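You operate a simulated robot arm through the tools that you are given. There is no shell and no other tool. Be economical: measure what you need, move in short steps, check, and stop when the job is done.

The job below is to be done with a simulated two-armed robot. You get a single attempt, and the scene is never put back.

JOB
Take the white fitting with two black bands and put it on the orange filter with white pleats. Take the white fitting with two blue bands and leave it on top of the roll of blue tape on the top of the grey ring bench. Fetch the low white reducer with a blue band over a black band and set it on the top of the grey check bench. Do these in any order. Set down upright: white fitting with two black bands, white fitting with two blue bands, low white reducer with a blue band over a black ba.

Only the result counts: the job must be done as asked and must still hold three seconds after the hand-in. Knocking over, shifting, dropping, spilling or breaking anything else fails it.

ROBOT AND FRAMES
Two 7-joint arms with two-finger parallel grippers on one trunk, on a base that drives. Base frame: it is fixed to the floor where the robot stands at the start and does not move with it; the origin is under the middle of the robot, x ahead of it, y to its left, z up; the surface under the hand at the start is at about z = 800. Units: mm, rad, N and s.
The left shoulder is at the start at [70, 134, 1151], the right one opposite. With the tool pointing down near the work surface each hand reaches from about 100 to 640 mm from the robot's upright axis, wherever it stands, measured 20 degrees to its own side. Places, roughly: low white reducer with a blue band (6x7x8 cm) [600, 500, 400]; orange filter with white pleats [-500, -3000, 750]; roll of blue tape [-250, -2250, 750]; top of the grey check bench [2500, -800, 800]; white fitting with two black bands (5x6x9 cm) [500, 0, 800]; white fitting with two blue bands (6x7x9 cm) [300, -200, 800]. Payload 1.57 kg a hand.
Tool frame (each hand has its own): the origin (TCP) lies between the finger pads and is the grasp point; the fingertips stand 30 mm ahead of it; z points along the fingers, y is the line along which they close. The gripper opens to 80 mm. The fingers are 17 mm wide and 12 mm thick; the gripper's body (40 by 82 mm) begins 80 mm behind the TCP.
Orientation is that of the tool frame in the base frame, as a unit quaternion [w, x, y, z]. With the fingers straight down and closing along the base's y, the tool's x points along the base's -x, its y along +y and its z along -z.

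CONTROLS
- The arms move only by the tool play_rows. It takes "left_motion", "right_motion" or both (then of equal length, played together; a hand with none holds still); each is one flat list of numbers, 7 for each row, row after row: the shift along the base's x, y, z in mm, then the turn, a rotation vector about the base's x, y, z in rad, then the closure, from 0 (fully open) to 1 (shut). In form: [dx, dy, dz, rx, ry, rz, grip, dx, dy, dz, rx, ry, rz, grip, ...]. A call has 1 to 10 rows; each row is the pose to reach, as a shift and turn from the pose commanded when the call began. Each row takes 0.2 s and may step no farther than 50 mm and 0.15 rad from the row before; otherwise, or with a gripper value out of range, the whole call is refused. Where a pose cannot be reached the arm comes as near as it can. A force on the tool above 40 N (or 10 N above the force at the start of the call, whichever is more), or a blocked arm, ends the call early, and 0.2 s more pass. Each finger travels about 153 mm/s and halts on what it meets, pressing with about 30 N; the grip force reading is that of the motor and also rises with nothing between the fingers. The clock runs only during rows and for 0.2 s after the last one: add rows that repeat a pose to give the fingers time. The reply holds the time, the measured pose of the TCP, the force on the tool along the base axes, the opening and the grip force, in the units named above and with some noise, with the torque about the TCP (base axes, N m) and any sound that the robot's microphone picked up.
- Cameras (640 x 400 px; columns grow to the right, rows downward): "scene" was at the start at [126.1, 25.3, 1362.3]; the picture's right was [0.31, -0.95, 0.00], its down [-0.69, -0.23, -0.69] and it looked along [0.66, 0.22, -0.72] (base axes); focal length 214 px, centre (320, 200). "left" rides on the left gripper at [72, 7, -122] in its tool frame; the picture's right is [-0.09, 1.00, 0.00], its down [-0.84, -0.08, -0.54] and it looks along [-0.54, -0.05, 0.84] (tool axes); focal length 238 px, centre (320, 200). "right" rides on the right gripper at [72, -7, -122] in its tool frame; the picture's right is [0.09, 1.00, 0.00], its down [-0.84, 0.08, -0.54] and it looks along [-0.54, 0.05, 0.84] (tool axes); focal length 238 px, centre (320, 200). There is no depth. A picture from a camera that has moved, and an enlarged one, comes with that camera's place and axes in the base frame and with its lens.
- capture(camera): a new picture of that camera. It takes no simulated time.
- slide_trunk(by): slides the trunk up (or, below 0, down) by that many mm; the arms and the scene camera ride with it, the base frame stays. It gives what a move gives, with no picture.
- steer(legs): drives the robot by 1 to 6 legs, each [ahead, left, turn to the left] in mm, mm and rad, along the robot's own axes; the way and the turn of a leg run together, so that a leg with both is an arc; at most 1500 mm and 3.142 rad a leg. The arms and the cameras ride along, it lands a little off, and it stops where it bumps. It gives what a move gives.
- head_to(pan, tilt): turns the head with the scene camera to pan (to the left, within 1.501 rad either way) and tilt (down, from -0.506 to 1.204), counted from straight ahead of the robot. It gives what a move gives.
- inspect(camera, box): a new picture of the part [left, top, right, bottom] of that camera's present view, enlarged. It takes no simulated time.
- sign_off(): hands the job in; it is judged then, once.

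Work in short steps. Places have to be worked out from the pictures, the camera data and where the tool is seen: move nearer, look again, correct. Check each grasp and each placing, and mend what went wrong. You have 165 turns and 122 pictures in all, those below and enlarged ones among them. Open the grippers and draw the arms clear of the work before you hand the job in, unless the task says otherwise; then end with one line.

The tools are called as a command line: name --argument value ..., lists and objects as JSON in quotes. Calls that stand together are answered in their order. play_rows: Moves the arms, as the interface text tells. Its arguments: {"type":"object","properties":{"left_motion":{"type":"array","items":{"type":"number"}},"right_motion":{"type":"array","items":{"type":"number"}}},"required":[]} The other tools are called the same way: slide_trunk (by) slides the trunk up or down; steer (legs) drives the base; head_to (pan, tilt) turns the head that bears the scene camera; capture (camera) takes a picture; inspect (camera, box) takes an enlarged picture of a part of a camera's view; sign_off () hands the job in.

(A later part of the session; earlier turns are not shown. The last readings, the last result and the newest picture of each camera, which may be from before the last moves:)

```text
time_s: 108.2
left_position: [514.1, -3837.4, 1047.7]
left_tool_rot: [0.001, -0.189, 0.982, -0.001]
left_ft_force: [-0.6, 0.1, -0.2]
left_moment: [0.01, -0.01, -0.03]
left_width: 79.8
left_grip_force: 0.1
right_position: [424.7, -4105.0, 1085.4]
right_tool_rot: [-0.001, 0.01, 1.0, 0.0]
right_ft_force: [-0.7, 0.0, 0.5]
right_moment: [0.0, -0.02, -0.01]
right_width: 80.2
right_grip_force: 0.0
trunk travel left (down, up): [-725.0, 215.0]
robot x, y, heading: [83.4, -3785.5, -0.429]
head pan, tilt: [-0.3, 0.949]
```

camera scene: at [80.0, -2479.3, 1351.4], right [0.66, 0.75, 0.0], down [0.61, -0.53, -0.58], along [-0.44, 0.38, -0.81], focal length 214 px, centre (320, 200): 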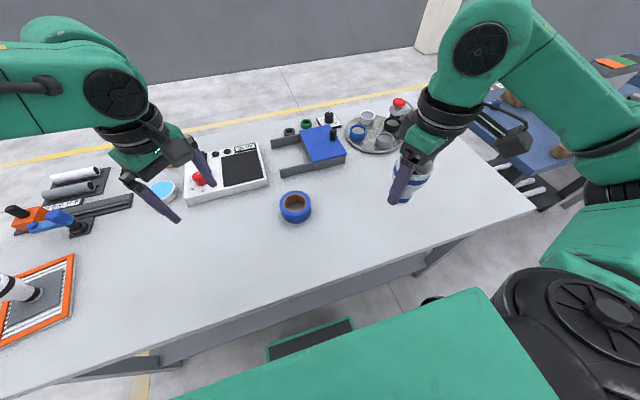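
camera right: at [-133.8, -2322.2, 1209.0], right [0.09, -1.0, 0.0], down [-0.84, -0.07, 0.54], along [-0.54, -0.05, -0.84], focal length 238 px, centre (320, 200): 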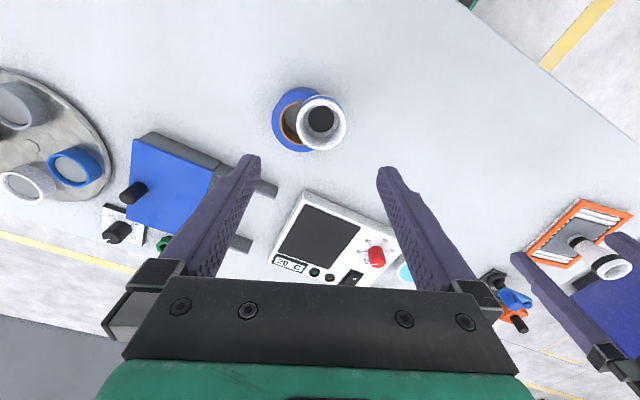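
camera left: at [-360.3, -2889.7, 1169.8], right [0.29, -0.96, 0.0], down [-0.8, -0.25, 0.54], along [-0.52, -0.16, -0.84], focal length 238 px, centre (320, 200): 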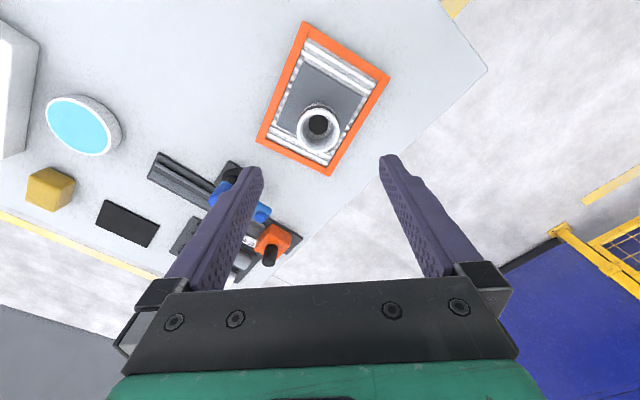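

Heading is -0.43, as wanted. I retrace the way: backwards past the bench end, then along the lane up to about (-1200,-600).

steer --legs '[[-950, -286, 0], [-963, 302, 0], [-394, 1221, 0], [-185, 1125, 0]]'

head_to --pan 0.5 --tilt 0.5

capture --camera "scene"

```text
time_s: 129.6
left_position: [-741.2, -638.2, 1047.6]
left_tool_rot: [0.001, -0.198, 0.98, -0.001]
left_ft_force: [0.1, -0.4, 0.7]
left_moment: [0.02, 0.0, 0.0]
left_width: 80.1
left_grip_force: 0.0
right_position: [-825.0, -906.9, 1085.5]
right_tool_rot: [0.0, 0.0, 1.0, 0.0]
right_ft_force: [-0.4, -0.1, -0.7]
right_moment: [-0.03, -0.02, -0.01]
right_width: 79.9
right_grip_force: 0.1
trunk travel left (down, up): [-725.0, 215.0]
robot x, y, heading: [-1175.2, -597.4, -0.417]
head pan, tilt: [-0.3, 0.949]
```

```text
time_s: 130.7
left_position: [-740.3, -638.3, 1046.7]
left_tool_rot: [0.0, -0.197, 0.98, 0.0]
left_ft_force: [-0.4, 0.1, -0.1]
left_moment: [0.02, -0.02, -0.04]
left_width: 80.0
left_grip_force: 0.0
right_position: [-824.7, -907.4, 1085.1]
right_tool_rot: [0.0, 0.0, 1.0, 0.0]
right_ft_force: [-0.7, -0.2, -0.2]
right_moment: [0.01, 0.0, -0.02]
right_width: 80.0
right_grip_force: 0.0
trunk travel left (down, up): [-725.0, 215.0]
robot x, y, heading: [-1173.4, -594.1, -0.411]
head pan, tilt: [0.499, 0.499]
```

```text
54 pictures are left
camera scene: at [-1036.2, -608.0, 1388.8], right [0.09, -1.0, 0.0], down [-0.48, -0.04, -0.88], along [0.87, 0.08, -0.48], focal length 214 px, centre (320, 200)
```

scene: 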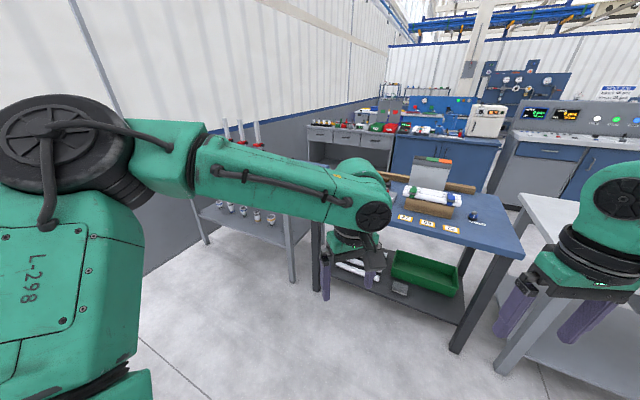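

I can see a row of five small white pieces on the first bench's lower shelf. I move closer to look at them.

steer --legs '[[290, 950, 0]]'

head_to --pan 0.2 --tilt 0.7

capture --camera "scene"

```text
time_s: 135.8
left_position: [-87.8, 77.4, 1048.1]
left_tool_rot: [0.002, -0.181, 0.983, -0.001]
left_ft_force: [0.0, 0.2, 1.3]
left_moment: [-0.03, 0.0, 0.0]
left_width: 79.8
left_grip_force: 0.1
right_position: [-179.0, -187.5, 1083.6]
right_tool_rot: [0.0, 0.018, 1.0, 0.0]
right_ft_force: [0.2, 0.2, 0.5]
right_moment: [0.01, -0.02, 0.0]
right_width: 79.9
right_grip_force: 0.1
trunk travel left (down, up): [-725.0, 215.0]
robot x, y, heading: [-513.8, 134.3, -0.443]
head pan, tilt: [0.499, 0.499]
```

```text
time_s: 136.6
left_position: [-86.6, 76.8, 1048.4]
left_tool_rot: [0.001, -0.181, 0.984, 0.0]
left_ft_force: [-0.4, 0.3, -0.2]
left_moment: [0.0, -0.01, -0.01]
left_width: 79.7
left_grip_force: 0.0
right_position: [-180.8, -188.4, 1084.5]
right_tool_rot: [0.0, 0.018, 1.0, 0.0]
right_ft_force: [-1.0, 0.7, 0.0]
right_moment: [-0.01, 0.0, 0.0]
right_width: 80.1
right_grip_force: 0.1
trunk travel left (down, up): [-725.0, 215.0]
robot x, y, heading: [-516.6, 135.9, -0.445]
head pan, tilt: [0.201, 0.7]
```

```text
53 pictures are left
camera scene: at [-389.4, 93.2, 1371.2], right [-0.24, -0.97, 0.0], down [-0.62, 0.16, -0.77], along [0.74, -0.19, -0.64], focal length 214 px, centre (320, 200)
```

scene: 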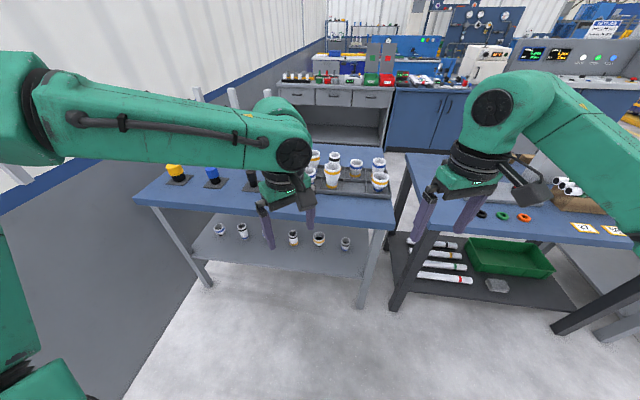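

Five pieces stand on the lower shelf. I enlarge them to read the bands.

inspect --camera "scene" --box '[200, 205, 370, 265]'

```text
3.76 times, centred on (285, 235) of scene
camera zoom: at [-389.4, 93.2, 1371.2], right [-0.24, -0.97, 0.0], down [-0.62, 0.16, -0.77], along [0.74, -0.19, -0.64], focal length 807 px, centre (452, 68)
```

zoom: 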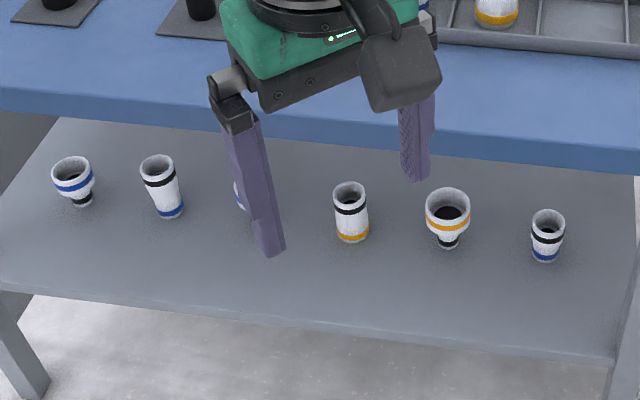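

The leftmost piece, blue band over black and low, is the target at about [553,449], roughly 145 mm inside the shelf edge. I'll take it with the left hand pitched 45° under the bench top. First I square the left hand to the robot and tuck the right hand back and up.

play_rows --left_motion '[0, 0, 0, 0, 0, -0.135, 0, 0, 0, 0, 0, 0, -0.27, 0, 0, 0, 0, 0, 0, -0.405, 0, 0, 0, 0, 0, 0, -0.54, 0, 0, 0, 0, 0, 0, -0.675, 0, 0, 0, 0, 0, 0, -0.809, 0]' --right_motion '[-38, -6, 20, 0, 0, 0, 0, -76, -12, 40, 0, 0, 0, 0, -115, -18, 60, 0, 0, 0, 0, -153, -24, 80, 0, 0, 0, 0, -191, -30, 100, 0, 0, 0, 0, -230, -36, 120, 0, 0, 0, 0]'

play_rows --left_motion '[0, 0, 0, -0.056, -0.118, 0, 0, 0, 0, 0, -0.113, -0.236, 0, 0, 0, 0, 0, -0.169, -0.354, 0, 0, 0, 0, 0, -0.225, -0.473, 0, 0, 0, 0, 0, -0.282, -0.591, 0, 0, 0, 0, 0, -0.338, -0.709, 0, 0]'

slide_trunk --by -400

capture --camera "left"

capture --camera "scene"

```text
time_s: 138.0
left_position: [-86.4, 79.4, 1048.7]
left_tool_rot: [0.001, 0.223, 0.975, -0.001]
left_ft_force: [0.3, 0.3, 0.3]
left_moment: [0.05, -0.02, 0.02]
left_width: 79.9
left_grip_force: 0.1
right_position: [-364.8, -201.0, 1185.6]
right_tool_rot: [-0.001, 0.019, 1.0, 0.0]
right_ft_force: [0.6, -0.6, -0.7]
right_moment: [-0.03, -0.03, 0.02]
right_width: 79.6
right_grip_force: 0.0
right hand out of reach, approached as far as the arm can: row 5, 6
trunk travel left (down, up): [-725.0, 215.0]
robot x, y, heading: [-518.3, 132.9, -0.449]
head pan, tilt: [0.201, 0.7]
```

```text
time_s: 139.4
left_position: [-69.7, 58.3, 1067.3]
left_tool_rot: [0.285, 0.212, 0.932, -0.065]
left_ft_force: [0.7, -0.3, 0.0]
left_moment: [0.0, 0.04, 0.0]
left_width: 80.3
left_grip_force: 0.0
left hand out of reach, approached as far as the arm can: row 4, 5, 6
right_position: [-365.3, -202.0, 1184.7]
right_tool_rot: [0.0, 0.019, 1.0, 0.0]
right_ft_force: [-0.3, -0.3, -0.3]
right_moment: [0.0, 0.0, -0.04]
right_width: 79.8
right_grip_force: 0.0
trunk travel left (down, up): [-725.0, 215.0]
robot x, y, heading: [-520.1, 133.7, -0.44]
head pan, tilt: [0.201, 0.7]
```

```text
time_s: 143.3
left_position: [-70.2, 59.0, 666.4]
left_tool_rot: [0.284, 0.211, 0.933, -0.064]
left_ft_force: [0.5, -0.2, -0.3]
left_moment: [-0.02, -0.01, 0.05]
left_width: 80.0
left_grip_force: 0.0
right_position: [-365.3, -200.7, 784.6]
right_tool_rot: [0.0, 0.018, 1.0, 0.0]
right_ft_force: [-0.7, -0.3, -0.3]
right_moment: [-0.04, 0.01, 0.0]
right_width: 79.9
right_grip_force: 0.2
trunk travel left (down, up): [-325.0, 615.0]
robot x, y, heading: [-514.0, 135.8, -0.444]
head pan, tilt: [0.201, 0.7]
```

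```text
51 pictures are left
camera left: at [-181.8, 120.0, 727.4], right [0.5, 0.86, 0.05], down [0.32, -0.24, 0.92], along [0.8, -0.44, -0.4], focal length 238 px, centre (320, 200)
```

left: 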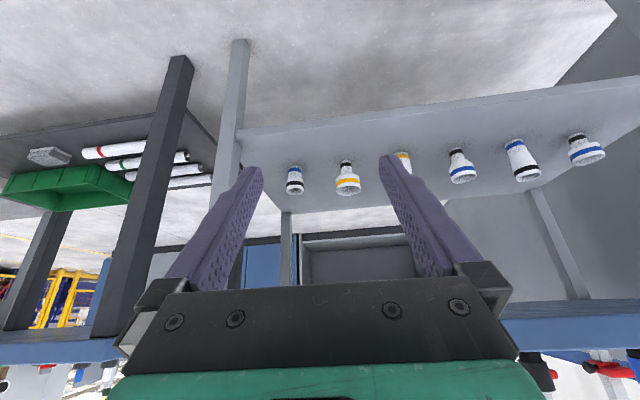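

```text
50 pictures are left
camera scene: at [-389.7, 93.0, 971.2], right [-0.24, -0.97, 0.0], down [-0.62, 0.16, -0.76], along [0.74, -0.19, -0.64], focal length 214 px, centre (320, 200)
```

scene: 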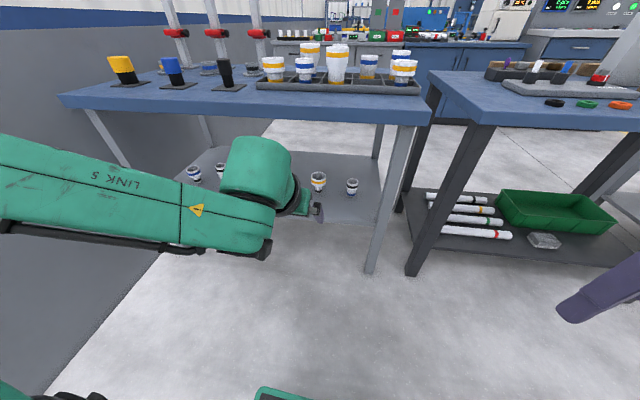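

In the upside-down hand view, two pieces carry a blue upper band. I enlarge to distinguish them.

inspect --camera "left" --box '[420, 110, 640, 210]'

```text
2.91 times, centred on (530, 160) of left
camera zoom: at [-181.8, 120.0, 727.4], right [0.5, 0.86, 0.05], down [0.32, -0.24, 0.92], along [0.8, -0.44, -0.4], focal length 693 px, centre (-291, 316)
```

zoom: 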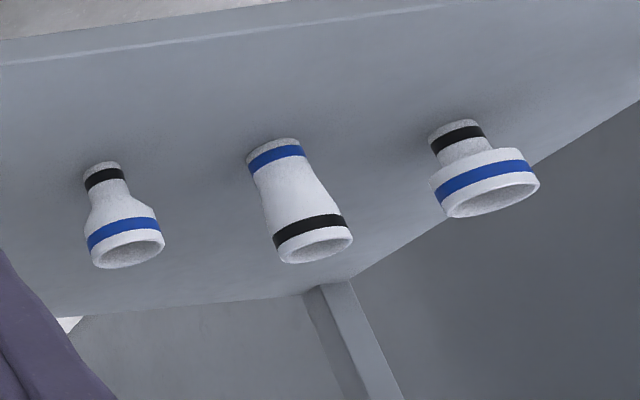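

Triangulation gives shelf z≈357 and the target (leftmost, low, blue over black) at about [594,462], which matches the stated place. A bench leg stands near [495,670], so I approach from the right with the tool yawed a little left. I drive to a stand-off spot first.

steer --legs '[[111, 470, 0]]'

```text
time_s: 146.2
left_position: [242.1, 453.6, 666.3]
left_tool_rot: [0.284, 0.208, 0.934, -0.064]
left_ft_force: [0.3, -0.1, 0.3]
left_moment: [-0.01, -0.01, -0.02]
left_width: 79.9
left_grip_force: 0.1
right_position: [-51.3, 189.0, 785.5]
right_tool_rot: [0.0, 0.014, 1.0, -0.001]
right_ft_force: [-0.1, -0.1, -0.3]
right_moment: [0.0, 0.01, -0.02]
right_width: 79.8
right_grip_force: 0.0
trunk travel left (down, up): [-325.0, 615.0]
robot x, y, heading: [-205.7, 523.2, -0.443]
head pan, tilt: [0.201, 0.7]
```

Now I move the left hand down, left and back in to a pre-pose, TCP z≈412 with yaw +0.3, still well before the bench edge.

play_rows --left_motion '[-1, 20, -36, 0, 0, 0.043, 0, -2, 39, -73, 0, 0, 0.086, 0, -3, 59, -109, 0, 0, 0.129, 0, -4, 78, -145, 0, 0, 0.172, 0, -5, 98, -181, 0, 0, 0.215, 0, -6, 117, -218, 0, 0, 0.258, 0, -7, 137, -254, 0, 0, 0.3, 0, -7, 137, -254, 0, 0, 0.3, 0]'

capture --camera "left"

capture --camera "scene"

```text
time_s: 148.0
left_position: [232.6, 591.0, 412.4]
left_tool_rot: [0.292, 0.065, 0.954, -0.02]
left_ft_force: [-0.3, -0.9, -0.3]
left_moment: [0.04, -0.03, -0.01]
left_width: 80.0
left_grip_force: 0.1
left hand out of reach, approached as far as the arm can: row 1, 2, 3, 4, 5
right_position: [-50.8, 189.0, 784.7]
right_tool_rot: [0.0, 0.014, 1.0, 0.0]
right_ft_force: [-0.2, -0.5, -0.4]
right_moment: [0.01, 0.0, 0.0]
right_width: 80.3
right_grip_force: 0.0
trunk travel left (down, up): [-325.0, 615.0]
robot x, y, heading: [-206.0, 526.6, -0.434]
head pan, tilt: [0.201, 0.7]
```

```text
48 pictures are left
camera left: at [107.3, 614.8, 473.1], right [0.21, 0.98, 0.05], down [0.38, -0.13, 0.92], along [0.9, -0.17, -0.4], focal length 238 px, centre (320, 200)
```

left: 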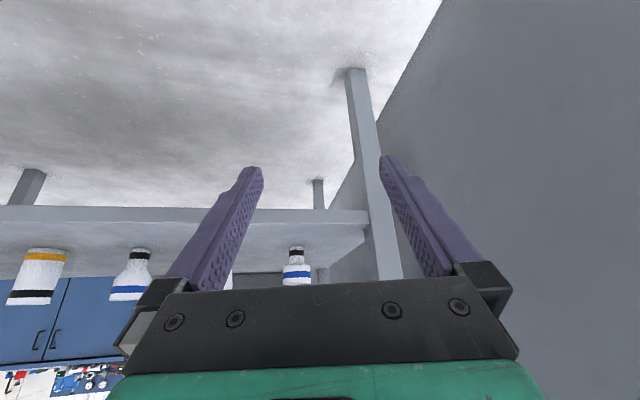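

```text
47 pictures are left
camera scene: at [-77.8, 483.6, 971.2], right [-0.24, -0.97, 0.0], down [-0.63, 0.15, -0.76], along [0.74, -0.18, -0.64], focal length 214 px, centre (320, 200)
```

scene: 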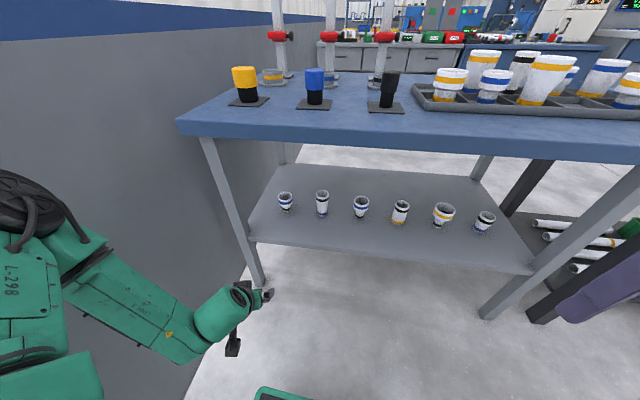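

Target confirmed at [598,465,357], and the leg at [488,631] leaves about 145 mm clearance. I pitch the tool to about 45°, then drive 270 mm ahead so the hand enters under the bench top.

play_rows --left_motion '[0, 0, 0, -0.014, -0.1, 0, 0, 0, 0, 5, -0.027, -0.2, 0, 0, 0, 0, 5, -0.027, -0.2, 0, 0]'

steer --legs '[[230, 0, 0]]'

capture --camera "left"

capture --camera "scene"

```text
time_s: 148.8
left_position: [233.3, 591.0, 417.2]
left_tool_rot: [0.386, 0.063, 0.92, -0.025]
left_ft_force: [0.0, -0.1, 0.3]
left_moment: [-0.01, -0.02, -0.01]
left_width: 80.1
left_grip_force: 0.0
right_position: [-50.8, 190.6, 785.5]
right_tool_rot: [0.0, 0.014, 1.0, 0.0]
right_ft_force: [0.7, -0.6, 0.4]
right_moment: [0.01, -0.01, 0.01]
right_width: 80.1
right_grip_force: 0.0
trunk travel left (down, up): [-325.0, 615.0]
robot x, y, heading: [-200.4, 525.8, -0.439]
head pan, tilt: [0.201, 0.7]
```

```text
time_s: 150.5
left_position: [434.0, 499.2, 415.9]
left_tool_rot: [0.385, 0.062, 0.921, -0.026]
left_ft_force: [0.3, -0.3, -0.2]
left_moment: [0.01, 0.01, -0.02]
left_width: 80.0
left_grip_force: 0.0
right_position: [151.2, 95.9, 785.2]
right_tool_rot: [0.0, 0.012, 1.0, 0.0]
right_ft_force: [0.3, 1.2, -0.2]
right_moment: [-0.01, 0.0, -0.04]
right_width: 80.0
right_grip_force: 0.1
trunk travel left (down, up): [-325.0, 615.0]
robot x, y, heading: [-2.8, 430.1, -0.438]
head pan, tilt: [0.201, 0.7]
```

```text
46 pictures are left
camera left: at [299.2, 522.7, 451.1], right [0.2, 0.98, 0.07], down [0.19, -0.1, 0.98], along [0.96, -0.18, -0.21], focal length 238 px, centre (320, 200)
```

left: 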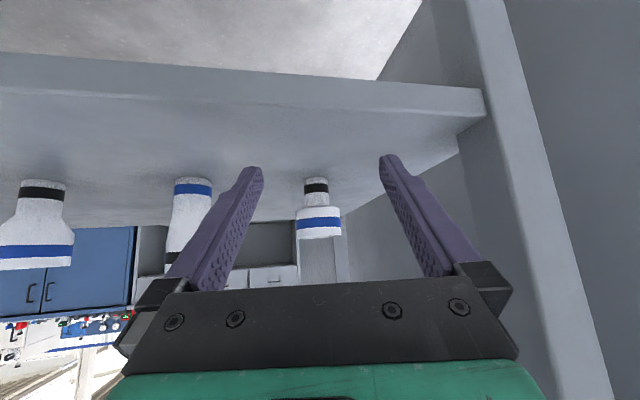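

```text
45 pictures are left
camera scene: at [122.9, 390.8, 971.1], right [-0.23, -0.97, 0.0], down [-0.63, 0.15, -0.76], along [0.74, -0.18, -0.64], focal length 214 px, centre (320, 200)
```

scene: 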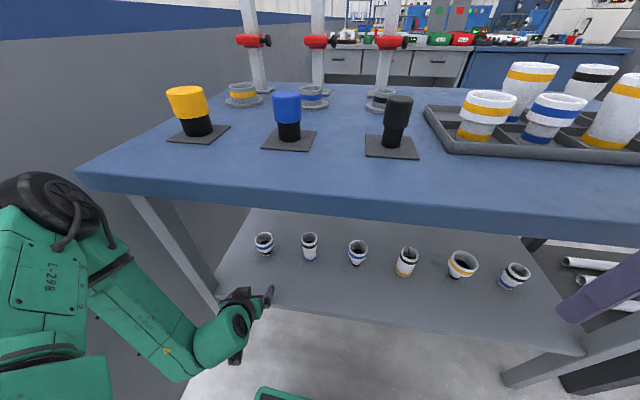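

The target is nicely in line: rim at z≈428, cup from 394 up, centre about [605,462]. I advance to about 80 mm short of it with the lateral correction.

play_rows --left_motion '[30, -9, -2, 0, 0, 0, 0, 60, -18, -4, 0, 0, 0, 0, 92, -26, -5, 0, 0, 0, 0, 92, -26, -5, 0, 0, 0, 0]'

capture --camera "left"

```text
time_s: 151.5
left_position: [527.8, 473.7, 412.8]
left_tool_rot: [0.385, 0.062, 0.921, -0.026]
left_ft_force: [-0.2, -0.1, -0.5]
left_moment: [0.03, 0.02, 0.01]
left_width: 80.1
left_grip_force: 0.2
right_position: [150.0, 97.2, 784.6]
right_tool_rot: [0.0, 0.012, 1.0, 0.0]
right_ft_force: [-0.1, -0.2, -0.3]
right_moment: [0.0, 0.02, 0.04]
right_width: 80.0
right_grip_force: 0.1
trunk travel left (down, up): [-325.0, 615.0]
robot x, y, heading: [-4.8, 433.4, -0.433]
head pan, tilt: [0.201, 0.7]
```

```text
44 pictures are left
camera left: at [393.2, 496.7, 447.0], right [0.2, 0.98, 0.07], down [0.19, -0.1, 0.98], along [0.96, -0.18, -0.21], focal length 238 px, centre (320, 200)
```

left: 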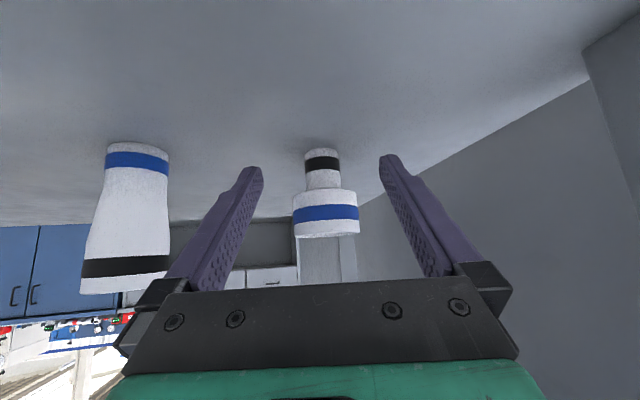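

It's aligned within about 1 mm laterally, and the cup spans z 394-432. I advance the last 71 mm and close.

play_rows --left_motion '[24, -3, 0, 0, 0, 0, 0, 48, -6, 0, 0, 0, 0, 0, 71, -8.6, 1, 0, 0, 0, 0, 71, -8.6, 1, 0, 0, 0, 0]'

capture --camera "left"

```text
time_s: 152.5
left_position: [593.7, 469.4, 411.7]
left_tool_rot: [0.384, 0.059, 0.921, -0.026]
left_ft_force: [-0.2, 0.1, 0.3]
left_moment: [0.0, -0.02, -0.01]
left_width: 79.9
left_grip_force: 0.0
right_position: [148.2, 100.9, 786.1]
right_tool_rot: [0.001, 0.012, 1.0, -0.002]
right_ft_force: [0.2, 0.0, -0.9]
right_moment: [-0.01, 0.03, 0.01]
right_width: 79.9
right_grip_force: 0.1
trunk travel left (down, up): [-325.0, 615.0]
robot x, y, heading: [-4.2, 432.4, -0.431]
head pan, tilt: [0.201, 0.7]
```

```text
43 pictures are left
camera left: at [459.0, 491.9, 445.4], right [0.19, 0.98, 0.06], down [0.19, -0.1, 0.98], along [0.96, -0.18, -0.21], focal length 238 px, centre (320, 200)
```

left: 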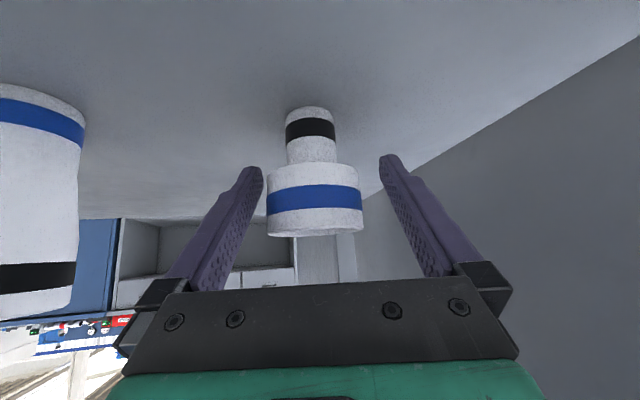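

The cup centre is about 12 mm further and 4 mm to the right of the grasp centre. I correct and then close.

play_rows --left_motion '[6, -4, 0, 0, 0, 0, 0, 11, -5.5, 0, 0, 0, 0, 0, 11, -5.5, 0, 0, 0, 0, 0, 11, -5.5, 0, 0, 0, 0, 0.4, 11, -5.5, 0, 0, 0, 0, 0.8, 11, -5.5, 0, 0, 0, 0, 1, 11, -5.5, 0, 0, 0, 0, 1]'

capture --camera "left"

```text
time_s: 154.1
left_position: [598.5, 469.2, 409.6]
left_tool_rot: [0.38, 0.058, 0.923, -0.029]
left_ft_force: [1.7, 0.0, 5.1]
left_moment: [0.07, -0.14, -0.06]
left_width: 54.0
left_grip_force: 30.4
right_position: [146.8, 107.6, 790.3]
right_tool_rot: [0.003, 0.012, 1.0, -0.007]
right_ft_force: [0.1, 0.0, -0.4]
right_moment: [0.01, 0.02, 0.01]
right_width: 80.3
right_grip_force: 0.1
trunk travel left (down, up): [-325.0, 615.0]
robot x, y, heading: [-6.9, 428.7, -0.436]
head pan, tilt: [0.201, 0.7]
```

```text
42 pictures are left
camera left: at [464.2, 493.3, 445.2], right [0.19, 0.98, 0.06], down [0.2, -0.09, 0.97], along [0.96, -0.18, -0.22], focal length 238 px, centre (320, 200)
```

left: 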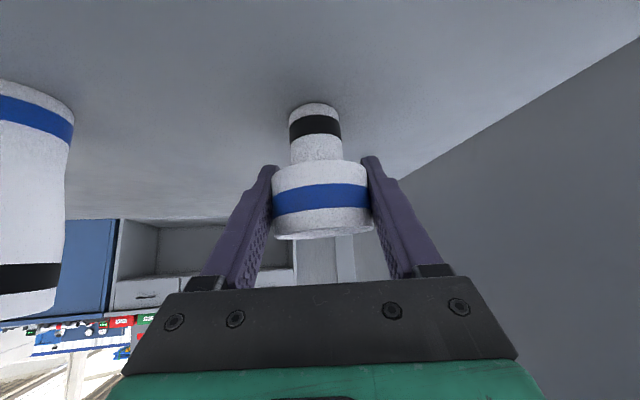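

Gripped at 54 mm, but the right hand's reading drifted about 10 mm, as if the left arm were pushing on something. I check the scene view.

head_to --pan 0.7 --tilt 0.7

capture --camera "scene"

```text
time_s: 155.0
left_position: [597.4, 470.8, 410.1]
left_tool_rot: [0.379, 0.057, 0.923, -0.029]
left_ft_force: [-0.7, -1.1, 1.7]
left_moment: [0.01, -0.03, 0.0]
left_width: 54.1
left_grip_force: 29.8
right_position: [147.5, 108.0, 790.1]
right_tool_rot: [0.004, 0.012, 1.0, -0.007]
right_ft_force: [0.5, 0.3, 0.7]
right_moment: [0.01, -0.06, 0.0]
right_width: 80.0
right_grip_force: 0.1
trunk travel left (down, up): [-325.0, 615.0]
robot x, y, heading: [-8.7, 435.5, -0.43]
head pan, tilt: [0.7, 0.7]
```

```text
41 pictures are left
camera scene: at [116.7, 446.1, 971.5], right [0.26, -0.96, 0.02], down [-0.62, -0.18, -0.77], along [0.74, 0.19, -0.64], focal length 214 px, centre (320, 200)
```

scene: 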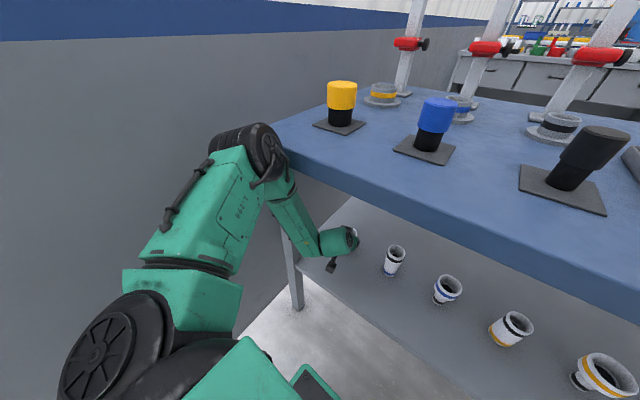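

The left elbow is touching the bench-top edge. I retrace the approach: a small lift with a pull straight back, which takes the elbow away from the edge.

play_rows --left_motion '[-8, 2, 6, 0, 0, 0, 1, -25, 4, 12, 0, 0, 0, 1, -50, 7, 15, 0, 0, 0, 1, -75, 10, 15, 0, 0, 0, 1]'

capture --camera "left"

capture --camera "scene"

```text
time_s: 156.0
left_position: [533.9, 470.4, 429.7]
left_tool_rot: [0.386, 0.062, 0.92, -0.026]
left_ft_force: [-0.5, -0.5, -1.3]
left_moment: [-0.03, 0.02, -0.03]
left_width: 54.1
left_grip_force: 29.8
right_position: [150.5, 96.8, 785.6]
right_tool_rot: [0.0, 0.012, 1.0, 0.001]
right_ft_force: [0.0, -0.4, 0.8]
right_moment: [0.01, 0.0, 0.01]
right_width: 80.0
right_grip_force: 0.1
trunk travel left (down, up): [-325.0, 615.0]
robot x, y, heading: [-2.9, 431.8, -0.438]
head pan, tilt: [0.7, 0.7]
```

```text
40 pictures are left
camera left: at [399.1, 495.2, 462.4], right [0.2, 0.98, 0.07], down [0.19, -0.1, 0.98], along [0.96, -0.18, -0.2], focal length 238 px, centre (320, 200)
```

left: 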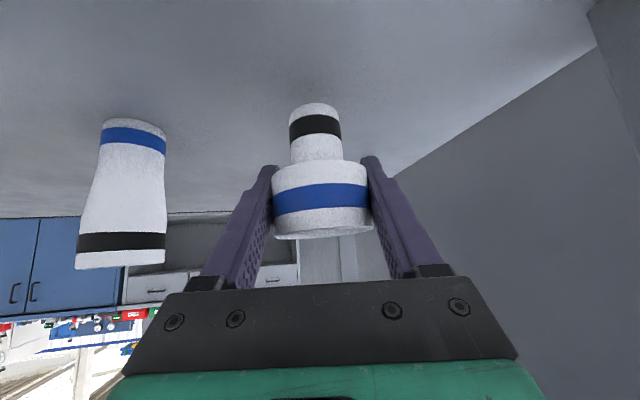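

```text
39 pictures are left
camera scene: at [122.3, 433.2, 971.5], right [0.26, -0.97, 0.0], down [-0.62, -0.17, -0.76], along [0.74, 0.2, -0.64], focal length 214 px, centre (320, 200)
```

scene: 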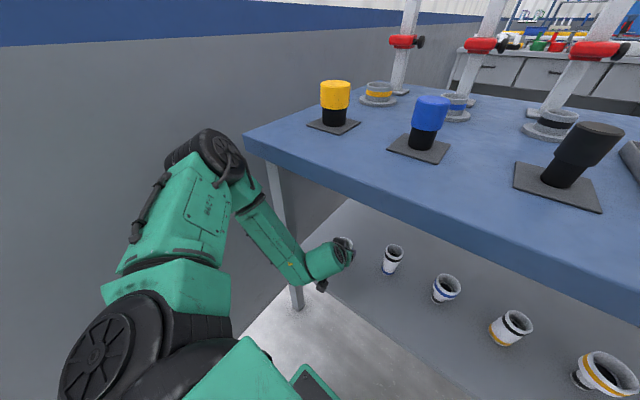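

The reducer is held and the contact is gone; nothing on the bench moved. I back straight out in -x, away from both the bench and the wall.

steer --legs '[[-317, -148, 0], [-300, -300, 0]]'

slide_trunk --by 400

capture --camera "left"

```text
time_s: 160.6
left_position: [-229.7, 333.8, 428.5]
left_tool_rot: [0.385, 0.052, 0.921, -0.022]
left_ft_force: [-0.5, 0.1, -0.3]
left_moment: [0.0, 0.04, -0.03]
left_width: 54.2
left_grip_force: 30.2
right_position: [-603.7, -50.2, 785.9]
right_tool_rot: [0.0, 0.001, 1.0, 0.001]
right_ft_force: [0.2, -0.2, -0.1]
right_moment: [-0.05, -0.01, 0.03]
right_width: 79.8
right_grip_force: 0.0
trunk travel left (down, up): [-325.0, 615.0]
robot x, y, heading: [-767.4, 275.7, -0.416]
head pan, tilt: [0.7, 0.7]
```

```text
time_s: 164.4
left_position: [-229.5, 333.0, 827.9]
left_tool_rot: [0.386, 0.052, 0.921, -0.022]
left_ft_force: [-0.5, -0.6, -0.6]
left_moment: [-0.01, 0.01, -0.02]
left_width: 54.2
left_grip_force: 29.8
right_position: [-602.4, -50.8, 1184.5]
right_tool_rot: [0.0, 0.001, 1.0, 0.0]
right_ft_force: [0.2, -0.3, 0.2]
right_moment: [0.04, 0.04, -0.01]
right_width: 79.9
right_grip_force: 0.0
trunk travel left (down, up): [-725.0, 215.0]
robot x, y, heading: [-763.1, 280.1, -0.41]
head pan, tilt: [0.7, 0.7]
```

```text
38 pictures are left
camera left: at [-364.8, 353.8, 861.6], right [0.17, 0.98, 0.07], down [0.19, -0.1, 0.98], along [0.97, -0.16, -0.21], focal length 238 px, centre (320, 200)
```

left: 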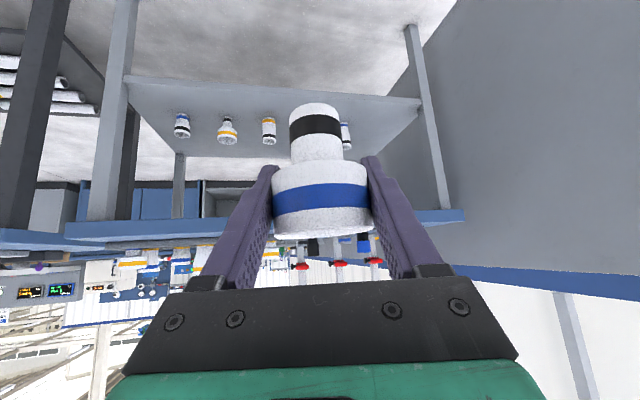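

The grip is good. I raise and draw in the left hand for travel, then retrace the lane toward the far end of the grey bench.

play_rows --left_motion '[-18, 8, 38, 0, 0, 0, 1, -36, 16, 76, 0, 0, 0, 1, -55, 24, 114, 0, 0, 0, 1, -73, 32, 152, 0, 0, 0, 1, -92, 40, 190, 0, 0, 0, 1, -110, 48, 230, 0, 0, 0, 1]'

steer --legs '[[-56, -1093, 0], [189, -1063, 0], [341, -1160, 0]]'

```text
time_s: 165.8
left_position: [-233.2, 347.3, 1088.6]
left_tool_rot: [0.383, 0.052, 0.922, -0.019]
left_ft_force: [0.5, -1.0, -0.7]
left_moment: [-0.01, 0.02, -0.02]
left_width: 54.4
left_grip_force: 30.2
left hand out of reach, approached as far as the arm can: row 3, 4, 5, 6
right_position: [-604.7, -49.9, 1184.6]
right_tool_rot: [0.001, 0.001, 1.0, 0.0]
right_ft_force: [0.8, -0.1, 0.1]
right_moment: [-0.01, 0.01, 0.01]
right_width: 79.9
right_grip_force: 0.1
trunk travel left (down, up): [-725.0, 215.0]
robot x, y, heading: [-766.6, 280.7, -0.412]
head pan, tilt: [0.7, 0.7]
```

```text
time_s: 182.2
left_position: [-1092.4, -2870.0, 1090.0]
left_tool_rot: [0.384, 0.048, 0.922, -0.02]
left_ft_force: [-0.6, 0.6, -0.4]
left_moment: [-0.01, 0.0, 0.01]
left_width: 54.0
left_grip_force: 30.1
right_position: [-1462.6, -3268.7, 1184.5]
right_tool_rot: [0.0, -0.002, 1.0, 0.0]
right_ft_force: [-0.6, 0.2, -0.1]
right_moment: [-0.01, 0.03, -0.03]
right_width: 80.1
right_grip_force: 0.0
trunk travel left (down, up): [-725.0, 215.0]
robot x, y, heading: [-1627.0, -2943.4, -0.409]
head pan, tilt: [0.7, 0.7]
```

On course. I drive past the bench end and behind it.

steer --legs '[[949, -358, 0], [997, 215, 0]]'

```text
time_s: 192.2
left_position: [606.2, -3818.2, 1089.9]
left_tool_rot: [0.385, 0.064, 0.921, -0.025]
left_ft_force: [0.3, 0.4, -1.8]
left_moment: [0.0, -0.03, 0.03]
left_width: 54.3
left_grip_force: 30.3
right_position: [223.2, -4202.8, 1185.5]
right_tool_rot: [0.001, 0.015, 1.0, 0.0]
right_ft_force: [-0.9, -0.5, 0.4]
right_moment: [0.02, 0.04, -0.02]
right_width: 79.9
right_grip_force: 0.1
trunk travel left (down, up): [-725.0, 215.0]
robot x, y, heading: [68.7, -3868.6, -0.443]
head pan, tilt: [0.7, 0.7]
```

Next I go north along the bench's back side, with a look ahead at the end.

steer --legs '[[-99, 561, 0], [3, 1463, 0]]'

head_to --pan 0.5 --tilt 0.4

capture --camera "scene"

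```text
time_s: 202.2
left_position: [1398.5, -2032.6, 1090.0]
left_tool_rot: [0.383, 0.093, 0.918, -0.038]
left_ft_force: [-0.2, 0.4, -1.5]
left_moment: [-0.01, 0.02, 0.0]
left_width: 54.3
left_grip_force: 29.9
right_position: [994.0, -2394.5, 1185.7]
right_tool_rot: [0.0, 0.046, 0.999, 0.0]
right_ft_force: [-0.6, 0.3, 0.1]
right_moment: [-0.02, 0.0, 0.0]
right_width: 80.0
right_grip_force: 0.1
trunk travel left (down, up): [-725.0, 215.0]
robot x, y, heading: [859.6, -2045.9, -0.504]
head pan, tilt: [0.7, 0.7]
```

```text
time_s: 202.9
left_position: [1399.2, -2032.7, 1089.9]
left_tool_rot: [0.383, 0.092, 0.918, -0.038]
left_ft_force: [-0.5, -0.2, -1.1]
left_moment: [-0.02, 0.03, 0.0]
left_width: 54.1
left_grip_force: 29.8
right_position: [992.7, -2393.8, 1185.3]
right_tool_rot: [0.0, 0.046, 0.999, -0.001]
right_ft_force: [0.6, 0.4, -0.7]
right_moment: [0.02, 0.02, -0.03]
right_width: 79.9
right_grip_force: 0.1
trunk travel left (down, up): [-725.0, 215.0]
robot x, y, heading: [860.9, -2048.0, -0.506]
head pan, tilt: [0.499, 0.4]
```

```text
37 pictures are left
camera scene: at [996.5, -2073.7, 1397.9], right [0.0, -1.0, 0.0], down [-0.39, 0.0, -0.92], along [0.92, 0.0, -0.39], focal length 214 px, centre (320, 200)
```

scene: 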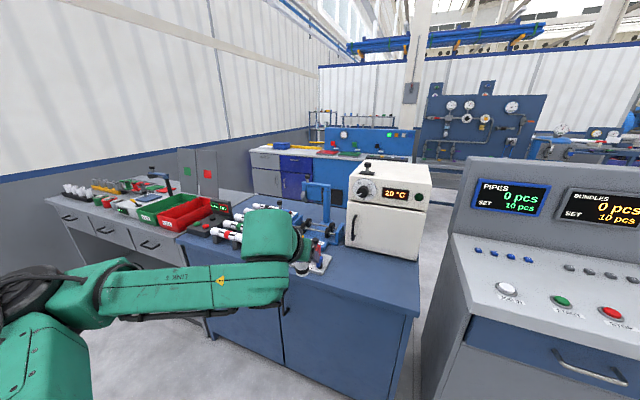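

The grey check bench is at the left with its front edge running from about [1900,-1370] to [2354,-167]. I turn slightly and sidestep north until I'm in front of it.

steer --legs '[[0, 0, 0.13], [0, 1430, 0]]'

head_to --pan -0.1 --tilt 0.5

capture --camera "scene"

```text
time_s: 210.9
left_position: [1949.6, -588.4, 1090.1]
left_tool_rot: [0.385, 0.041, 0.922, -0.017]
left_ft_force: [0.2, 0.2, -0.4]
left_moment: [0.03, 0.02, 0.04]
left_width: 54.5
left_grip_force: 30.3
right_position: [1586.2, -993.6, 1184.3]
right_tool_rot: [0.001, -0.009, 1.0, 0.0]
right_ft_force: [-0.8, -0.9, -0.2]
right_moment: [-0.01, 0.0, 0.0]
right_width: 80.2
right_grip_force: 0.1
trunk travel left (down, up): [-725.0, 215.0]
robot x, y, heading: [1415.5, -665.2, -0.392]
head pan, tilt: [0.499, 0.4]
```

```text
time_s: 211.9
left_position: [1948.0, -588.4, 1089.7]
left_tool_rot: [0.384, 0.041, 0.922, -0.016]
left_ft_force: [-1.0, -0.1, -0.8]
left_moment: [0.0, 0.0, 0.01]
left_width: 54.2
left_grip_force: 30.0
right_position: [1585.9, -992.5, 1185.7]
right_tool_rot: [0.0, -0.01, 1.0, 0.0]
right_ft_force: [0.6, -0.5, -0.3]
right_moment: [-0.01, 0.01, -0.02]
right_width: 79.9
right_grip_force: 0.0
trunk travel left (down, up): [-725.0, 215.0]
robot x, y, heading: [1415.5, -661.8, -0.387]
head pan, tilt: [-0.099, 0.499]
```

```text
36 pictures are left
camera scene: at [1541.7, -726.8, 1388.9], right [-0.47, -0.88, 0.0], down [-0.42, 0.23, -0.88], along [0.77, -0.41, -0.48], focal length 214 px, centre (320, 200)
```

scene: 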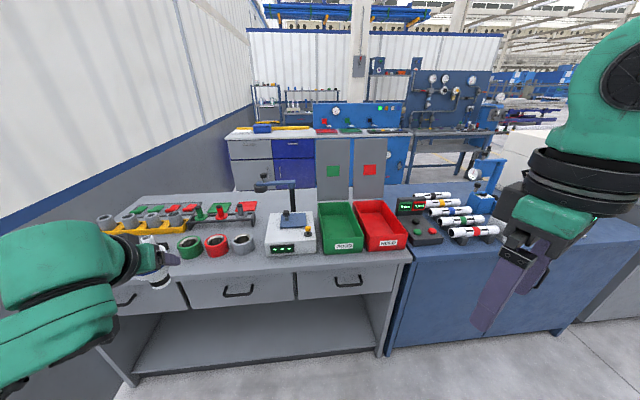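

This is the check bench. I enlarge its top to find a free spot.

inspect --camera "scene" --box '[90, 170, 420, 300]'

```text
1.94 times, centred on (255, 235) of scene
camera zoom: at [1541.7, -726.8, 1388.9], right [-0.47, -0.88, 0.0], down [-0.42, 0.23, -0.88], along [0.77, -0.41, -0.48], focal length 416 px, centre (446, 132)
```

zoom: 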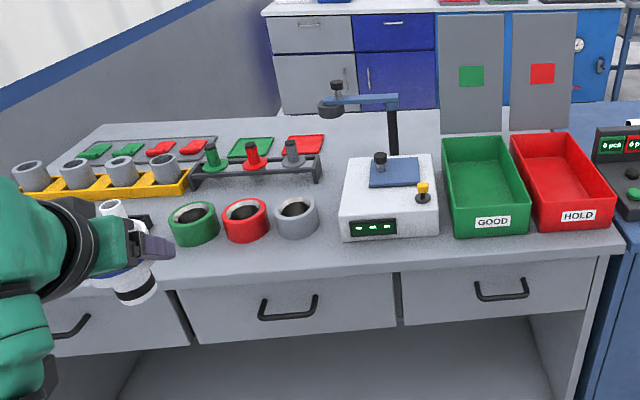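

The front strip before the rings is only about 70 mm deep, and the left part is hidden by my hand. I sidestep left 300 mm to view that part.

steer --legs '[[0, 300, 0]]'

head_to --pan 0.0 --tilt 0.6

capture --camera "scene"

```text
time_s: 213.9
left_position: [2058.2, -317.5, 1089.6]
left_tool_rot: [0.385, 0.041, 0.922, -0.016]
left_ft_force: [-0.3, 0.7, 0.1]
left_moment: [0.03, -0.02, -0.04]
left_width: 54.2
left_grip_force: 30.1
right_position: [1696.7, -722.6, 1184.9]
right_tool_rot: [0.001, -0.01, 1.0, 0.0]
right_ft_force: [0.3, 0.7, 0.2]
right_moment: [0.04, -0.01, 0.02]
right_width: 79.9
right_grip_force: 0.2
trunk travel left (down, up): [-725.0, 215.0]
robot x, y, heading: [1525.1, -391.7, -0.387]
head pan, tilt: [-0.099, 0.499]
```

```text
time_s: 214.6
left_position: [2059.5, -316.7, 1089.8]
left_tool_rot: [0.385, 0.041, 0.922, -0.016]
left_ft_force: [0.2, -0.3, -0.3]
left_moment: [0.02, 0.04, -0.02]
left_width: 54.1
left_grip_force: 29.9
right_position: [1697.6, -721.8, 1184.9]
right_tool_rot: [0.0, -0.011, 1.0, 0.0]
right_ft_force: [-0.1, -0.8, 0.4]
right_moment: [-0.01, -0.02, 0.0]
right_width: 80.1
right_grip_force: 0.1
trunk travel left (down, up): [-725.0, 215.0]
robot x, y, heading: [1526.3, -393.6, -0.39]
head pan, tilt: [0.0, 0.6]
```

```text
34 pictures are left
camera scene: at [1654.6, -446.9, 1379.8], right [-0.38, -0.92, 0.0], down [-0.52, 0.21, -0.83], along [0.76, -0.31, -0.56], focal length 214 px, centre (320, 200)
```

scene: 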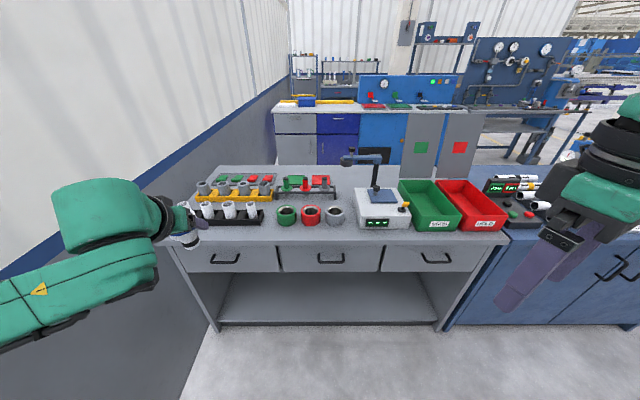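

inspect --camera "scene" --box '[160, 160, 400, 260]'

```text
2.67 times, centred on (280, 210) of scene
camera zoom: at [1654.6, -446.9, 1379.8], right [-0.38, -0.92, 0.0], down [-0.52, 0.21, -0.83], along [0.76, -0.31, -0.56], focal length 572 px, centre (427, 173)
```

zoom: 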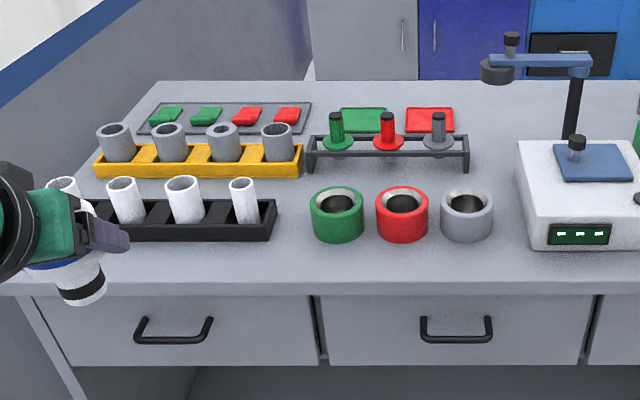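

The best free spot is the front strip, about 80 mm deep, between the black rack's end and the green ring, at about [2296,-498]. I drive 270 mm ahead and then position the hand.

steer --legs '[[265, 0, 0]]'

head_to --pan 0.35 --tilt 0.95

capture --camera "scene"

```text
time_s: 216.5
left_position: [2296.8, -414.8, 1090.1]
left_tool_rot: [0.384, 0.042, 0.922, -0.017]
left_ft_force: [0.1, 0.6, -0.9]
left_moment: [0.02, 0.01, 0.02]
left_width: 54.2
left_grip_force: 30.6
right_position: [1933.0, -819.8, 1185.3]
right_tool_rot: [0.001, -0.009, 1.0, 0.0]
right_ft_force: [-0.4, -0.6, 0.0]
right_moment: [-0.04, -0.04, 0.03]
right_width: 79.9
right_grip_force: 0.1
trunk travel left (down, up): [-725.0, 215.0]
robot x, y, heading: [1765.3, -494.4, -0.392]
head pan, tilt: [0.0, 0.6]
```

```text
time_s: 217.3
left_position: [2297.9, -416.1, 1090.6]
left_tool_rot: [0.385, 0.042, 0.922, -0.017]
left_ft_force: [0.3, 0.3, 0.0]
left_moment: [0.02, 0.04, 0.0]
left_width: 54.1
left_grip_force: 30.0
right_position: [1934.7, -820.6, 1185.0]
right_tool_rot: [0.0, -0.008, 1.0, -0.001]
right_ft_force: [0.0, -0.2, 0.0]
right_moment: [-0.03, -0.02, -0.01]
right_width: 80.1
right_grip_force: 0.1
trunk travel left (down, up): [-725.0, 215.0]
robot x, y, heading: [1761.8, -492.9, -0.39]
head pan, tilt: [0.351, 0.949]
```

```text
32 pictures are left
camera scene: at [1883.2, -514.9, 1351.4], right [-0.04, -1.0, 0.0], down [-0.81, 0.03, -0.58], along [0.58, -0.02, -0.81], focal length 214 px, centre (320, 200)
```

scene: 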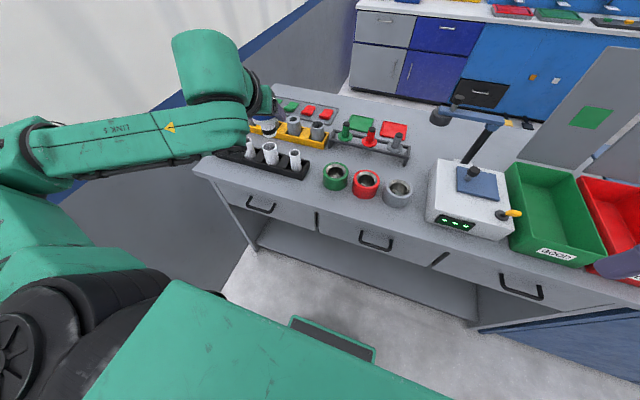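

The spot between the rack end and the green ring, in from the front edge, is about [2297,-511], and the strip there is about 95 mm deep. I move over it laterally first, then down to z≈900.

play_rows --left_motion '[0, -48, 0, 0, 0, 0, 1, -1, -95, 0, 0, 0, 0, 1, -1, -95, -40, 0, 0, 0, 1, -1, -95, -85, 0, 0, 0, 1, -1, -95, -130, 0, 0, 0, 1, -1, -95, -170, 0, 0, 0, 1, -1, -95, -190, 0, 0, 0, 1, -1, -95, -190, 0, 0, 0, 1]'

inspect --camera "scene" --box '[220, 110, 400, 230]'

```text
time_s: 219.1
left_position: [2294.9, -509.6, 900.4]
left_tool_rot: [0.385, 0.043, 0.922, -0.017]
left_ft_force: [0.3, -0.3, -1.3]
left_moment: [0.01, 0.02, 0.02]
left_width: 54.2
left_grip_force: 30.2
right_position: [1933.7, -819.7, 1185.6]
right_tool_rot: [0.001, -0.009, 1.0, 0.001]
right_ft_force: [-0.8, -0.2, -0.9]
right_moment: [-0.02, 0.0, -0.02]
right_width: 80.0
right_grip_force: 0.2
trunk travel left (down, up): [-725.0, 215.0]
robot x, y, heading: [1765.7, -492.4, -0.391]
head pan, tilt: [0.351, 0.949]
```

```text
3.33 times, centred on (310, 170) of scene
camera zoom: at [1882.5, -514.8, 1351.4], right [-0.04, -1.0, 0.0], down [-0.81, 0.03, -0.58], along [0.58, -0.02, -0.81], focal length 715 px, centre (353, 300)
```

zoom: 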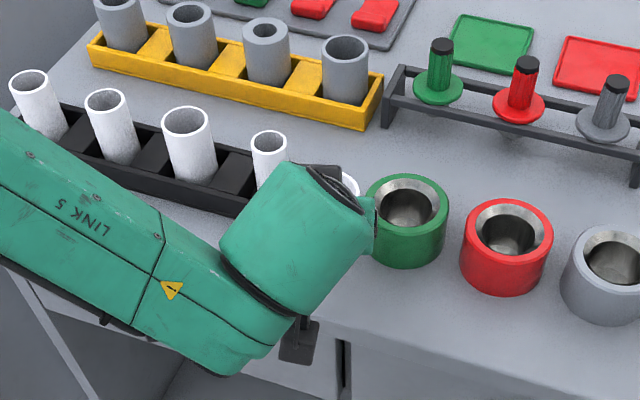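

The wrist hides the piece from the scene camera, so I check with the left and right hand cameras.

capture --camera "left"

capture --camera "right"

```text
30 pictures are left
camera left: at [2159.7, -491.2, 934.6], right [0.16, 0.99, 0.07], down [0.2, -0.1, 0.98], along [0.97, -0.14, -0.21], focal length 238 px, centre (320, 200)
```

left: 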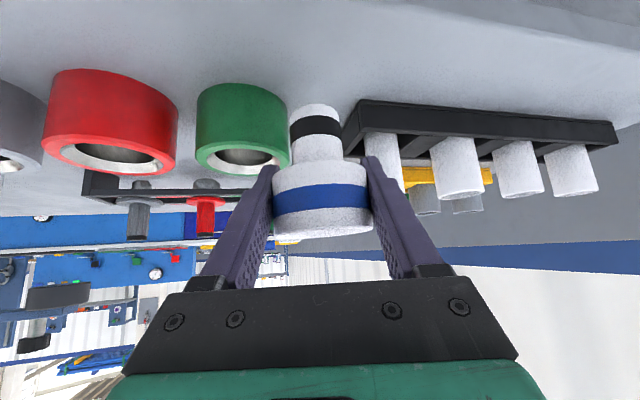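

```text
29 pictures are left
camera right: at [1861.6, -829.6, 1308.7], right [-0.11, 0.99, 0.0], down [0.83, 0.09, 0.54], along [0.54, 0.06, -0.84], focal length 238 px, centre (320, 200)
```

right: 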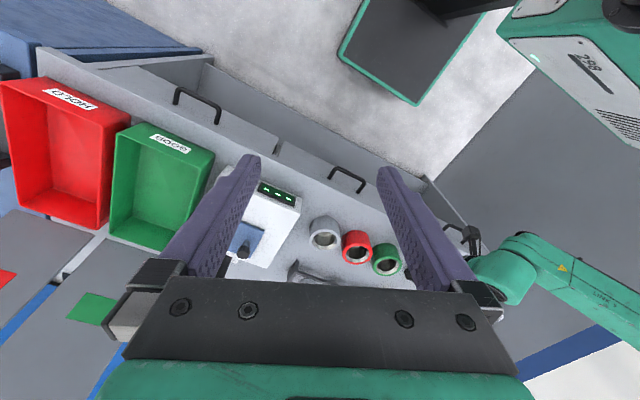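

The green ring is close to the -y finger's landing zone, so I shift (-13,+14) and lower to z≈862.

play_rows --left_motion '[-13, 14, 0, 0, 0, 0, 1, -13, 14, -15, 0, 0, 0, 1, -13, 14, -30, 0, 0, 0, 1, -13, 14, -38, 0, 0, 0, 1]'

capture --camera "left"

inspect --camera "right" --box '[360, 170, 560, 310]'

```text
time_s: 220.1
left_position: [2282.5, -496.9, 862.2]
left_tool_rot: [0.385, 0.042, 0.922, -0.017]
left_ft_force: [0.3, 0.9, -0.8]
left_moment: [-0.02, -0.01, 0.0]
left_width: 54.4
left_grip_force: 30.0
right_position: [1933.5, -819.6, 1185.5]
right_tool_rot: [0.001, -0.009, 1.0, 0.0]
right_ft_force: [-0.4, -0.2, -0.7]
right_moment: [-0.01, -0.02, -0.01]
right_width: 80.1
right_grip_force: 0.0
trunk travel left (down, up): [-725.0, 215.0]
robot x, y, heading: [1761.1, -493.2, -0.389]
head pan, tilt: [0.351, 0.949]
```

```text
28 pictures are left
camera left: at [2146.7, -479.0, 896.3], right [0.16, 0.99, 0.07], down [0.2, -0.1, 0.98], along [0.97, -0.14, -0.21], focal length 238 px, centre (320, 200)
```

left: 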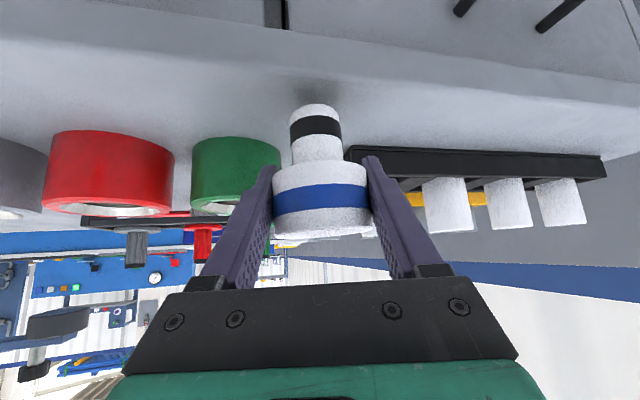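

```text
2.86 times, centred on (460, 240) of right
camera zoom: at [1861.8, -829.5, 1308.7], right [-0.11, 0.99, 0.0], down [0.83, 0.09, 0.54], along [0.54, 0.06, -0.84], focal length 681 px, centre (-80, 86)
```

zoom: 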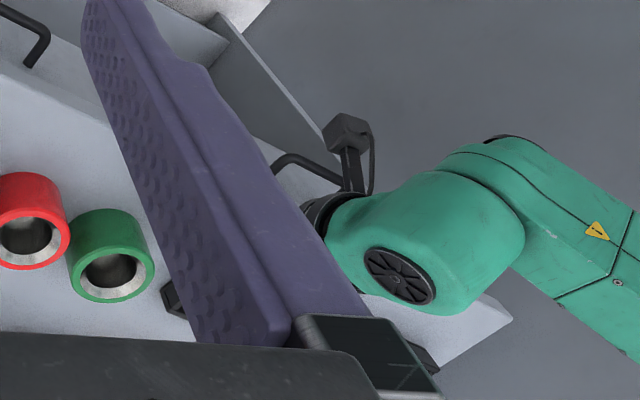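

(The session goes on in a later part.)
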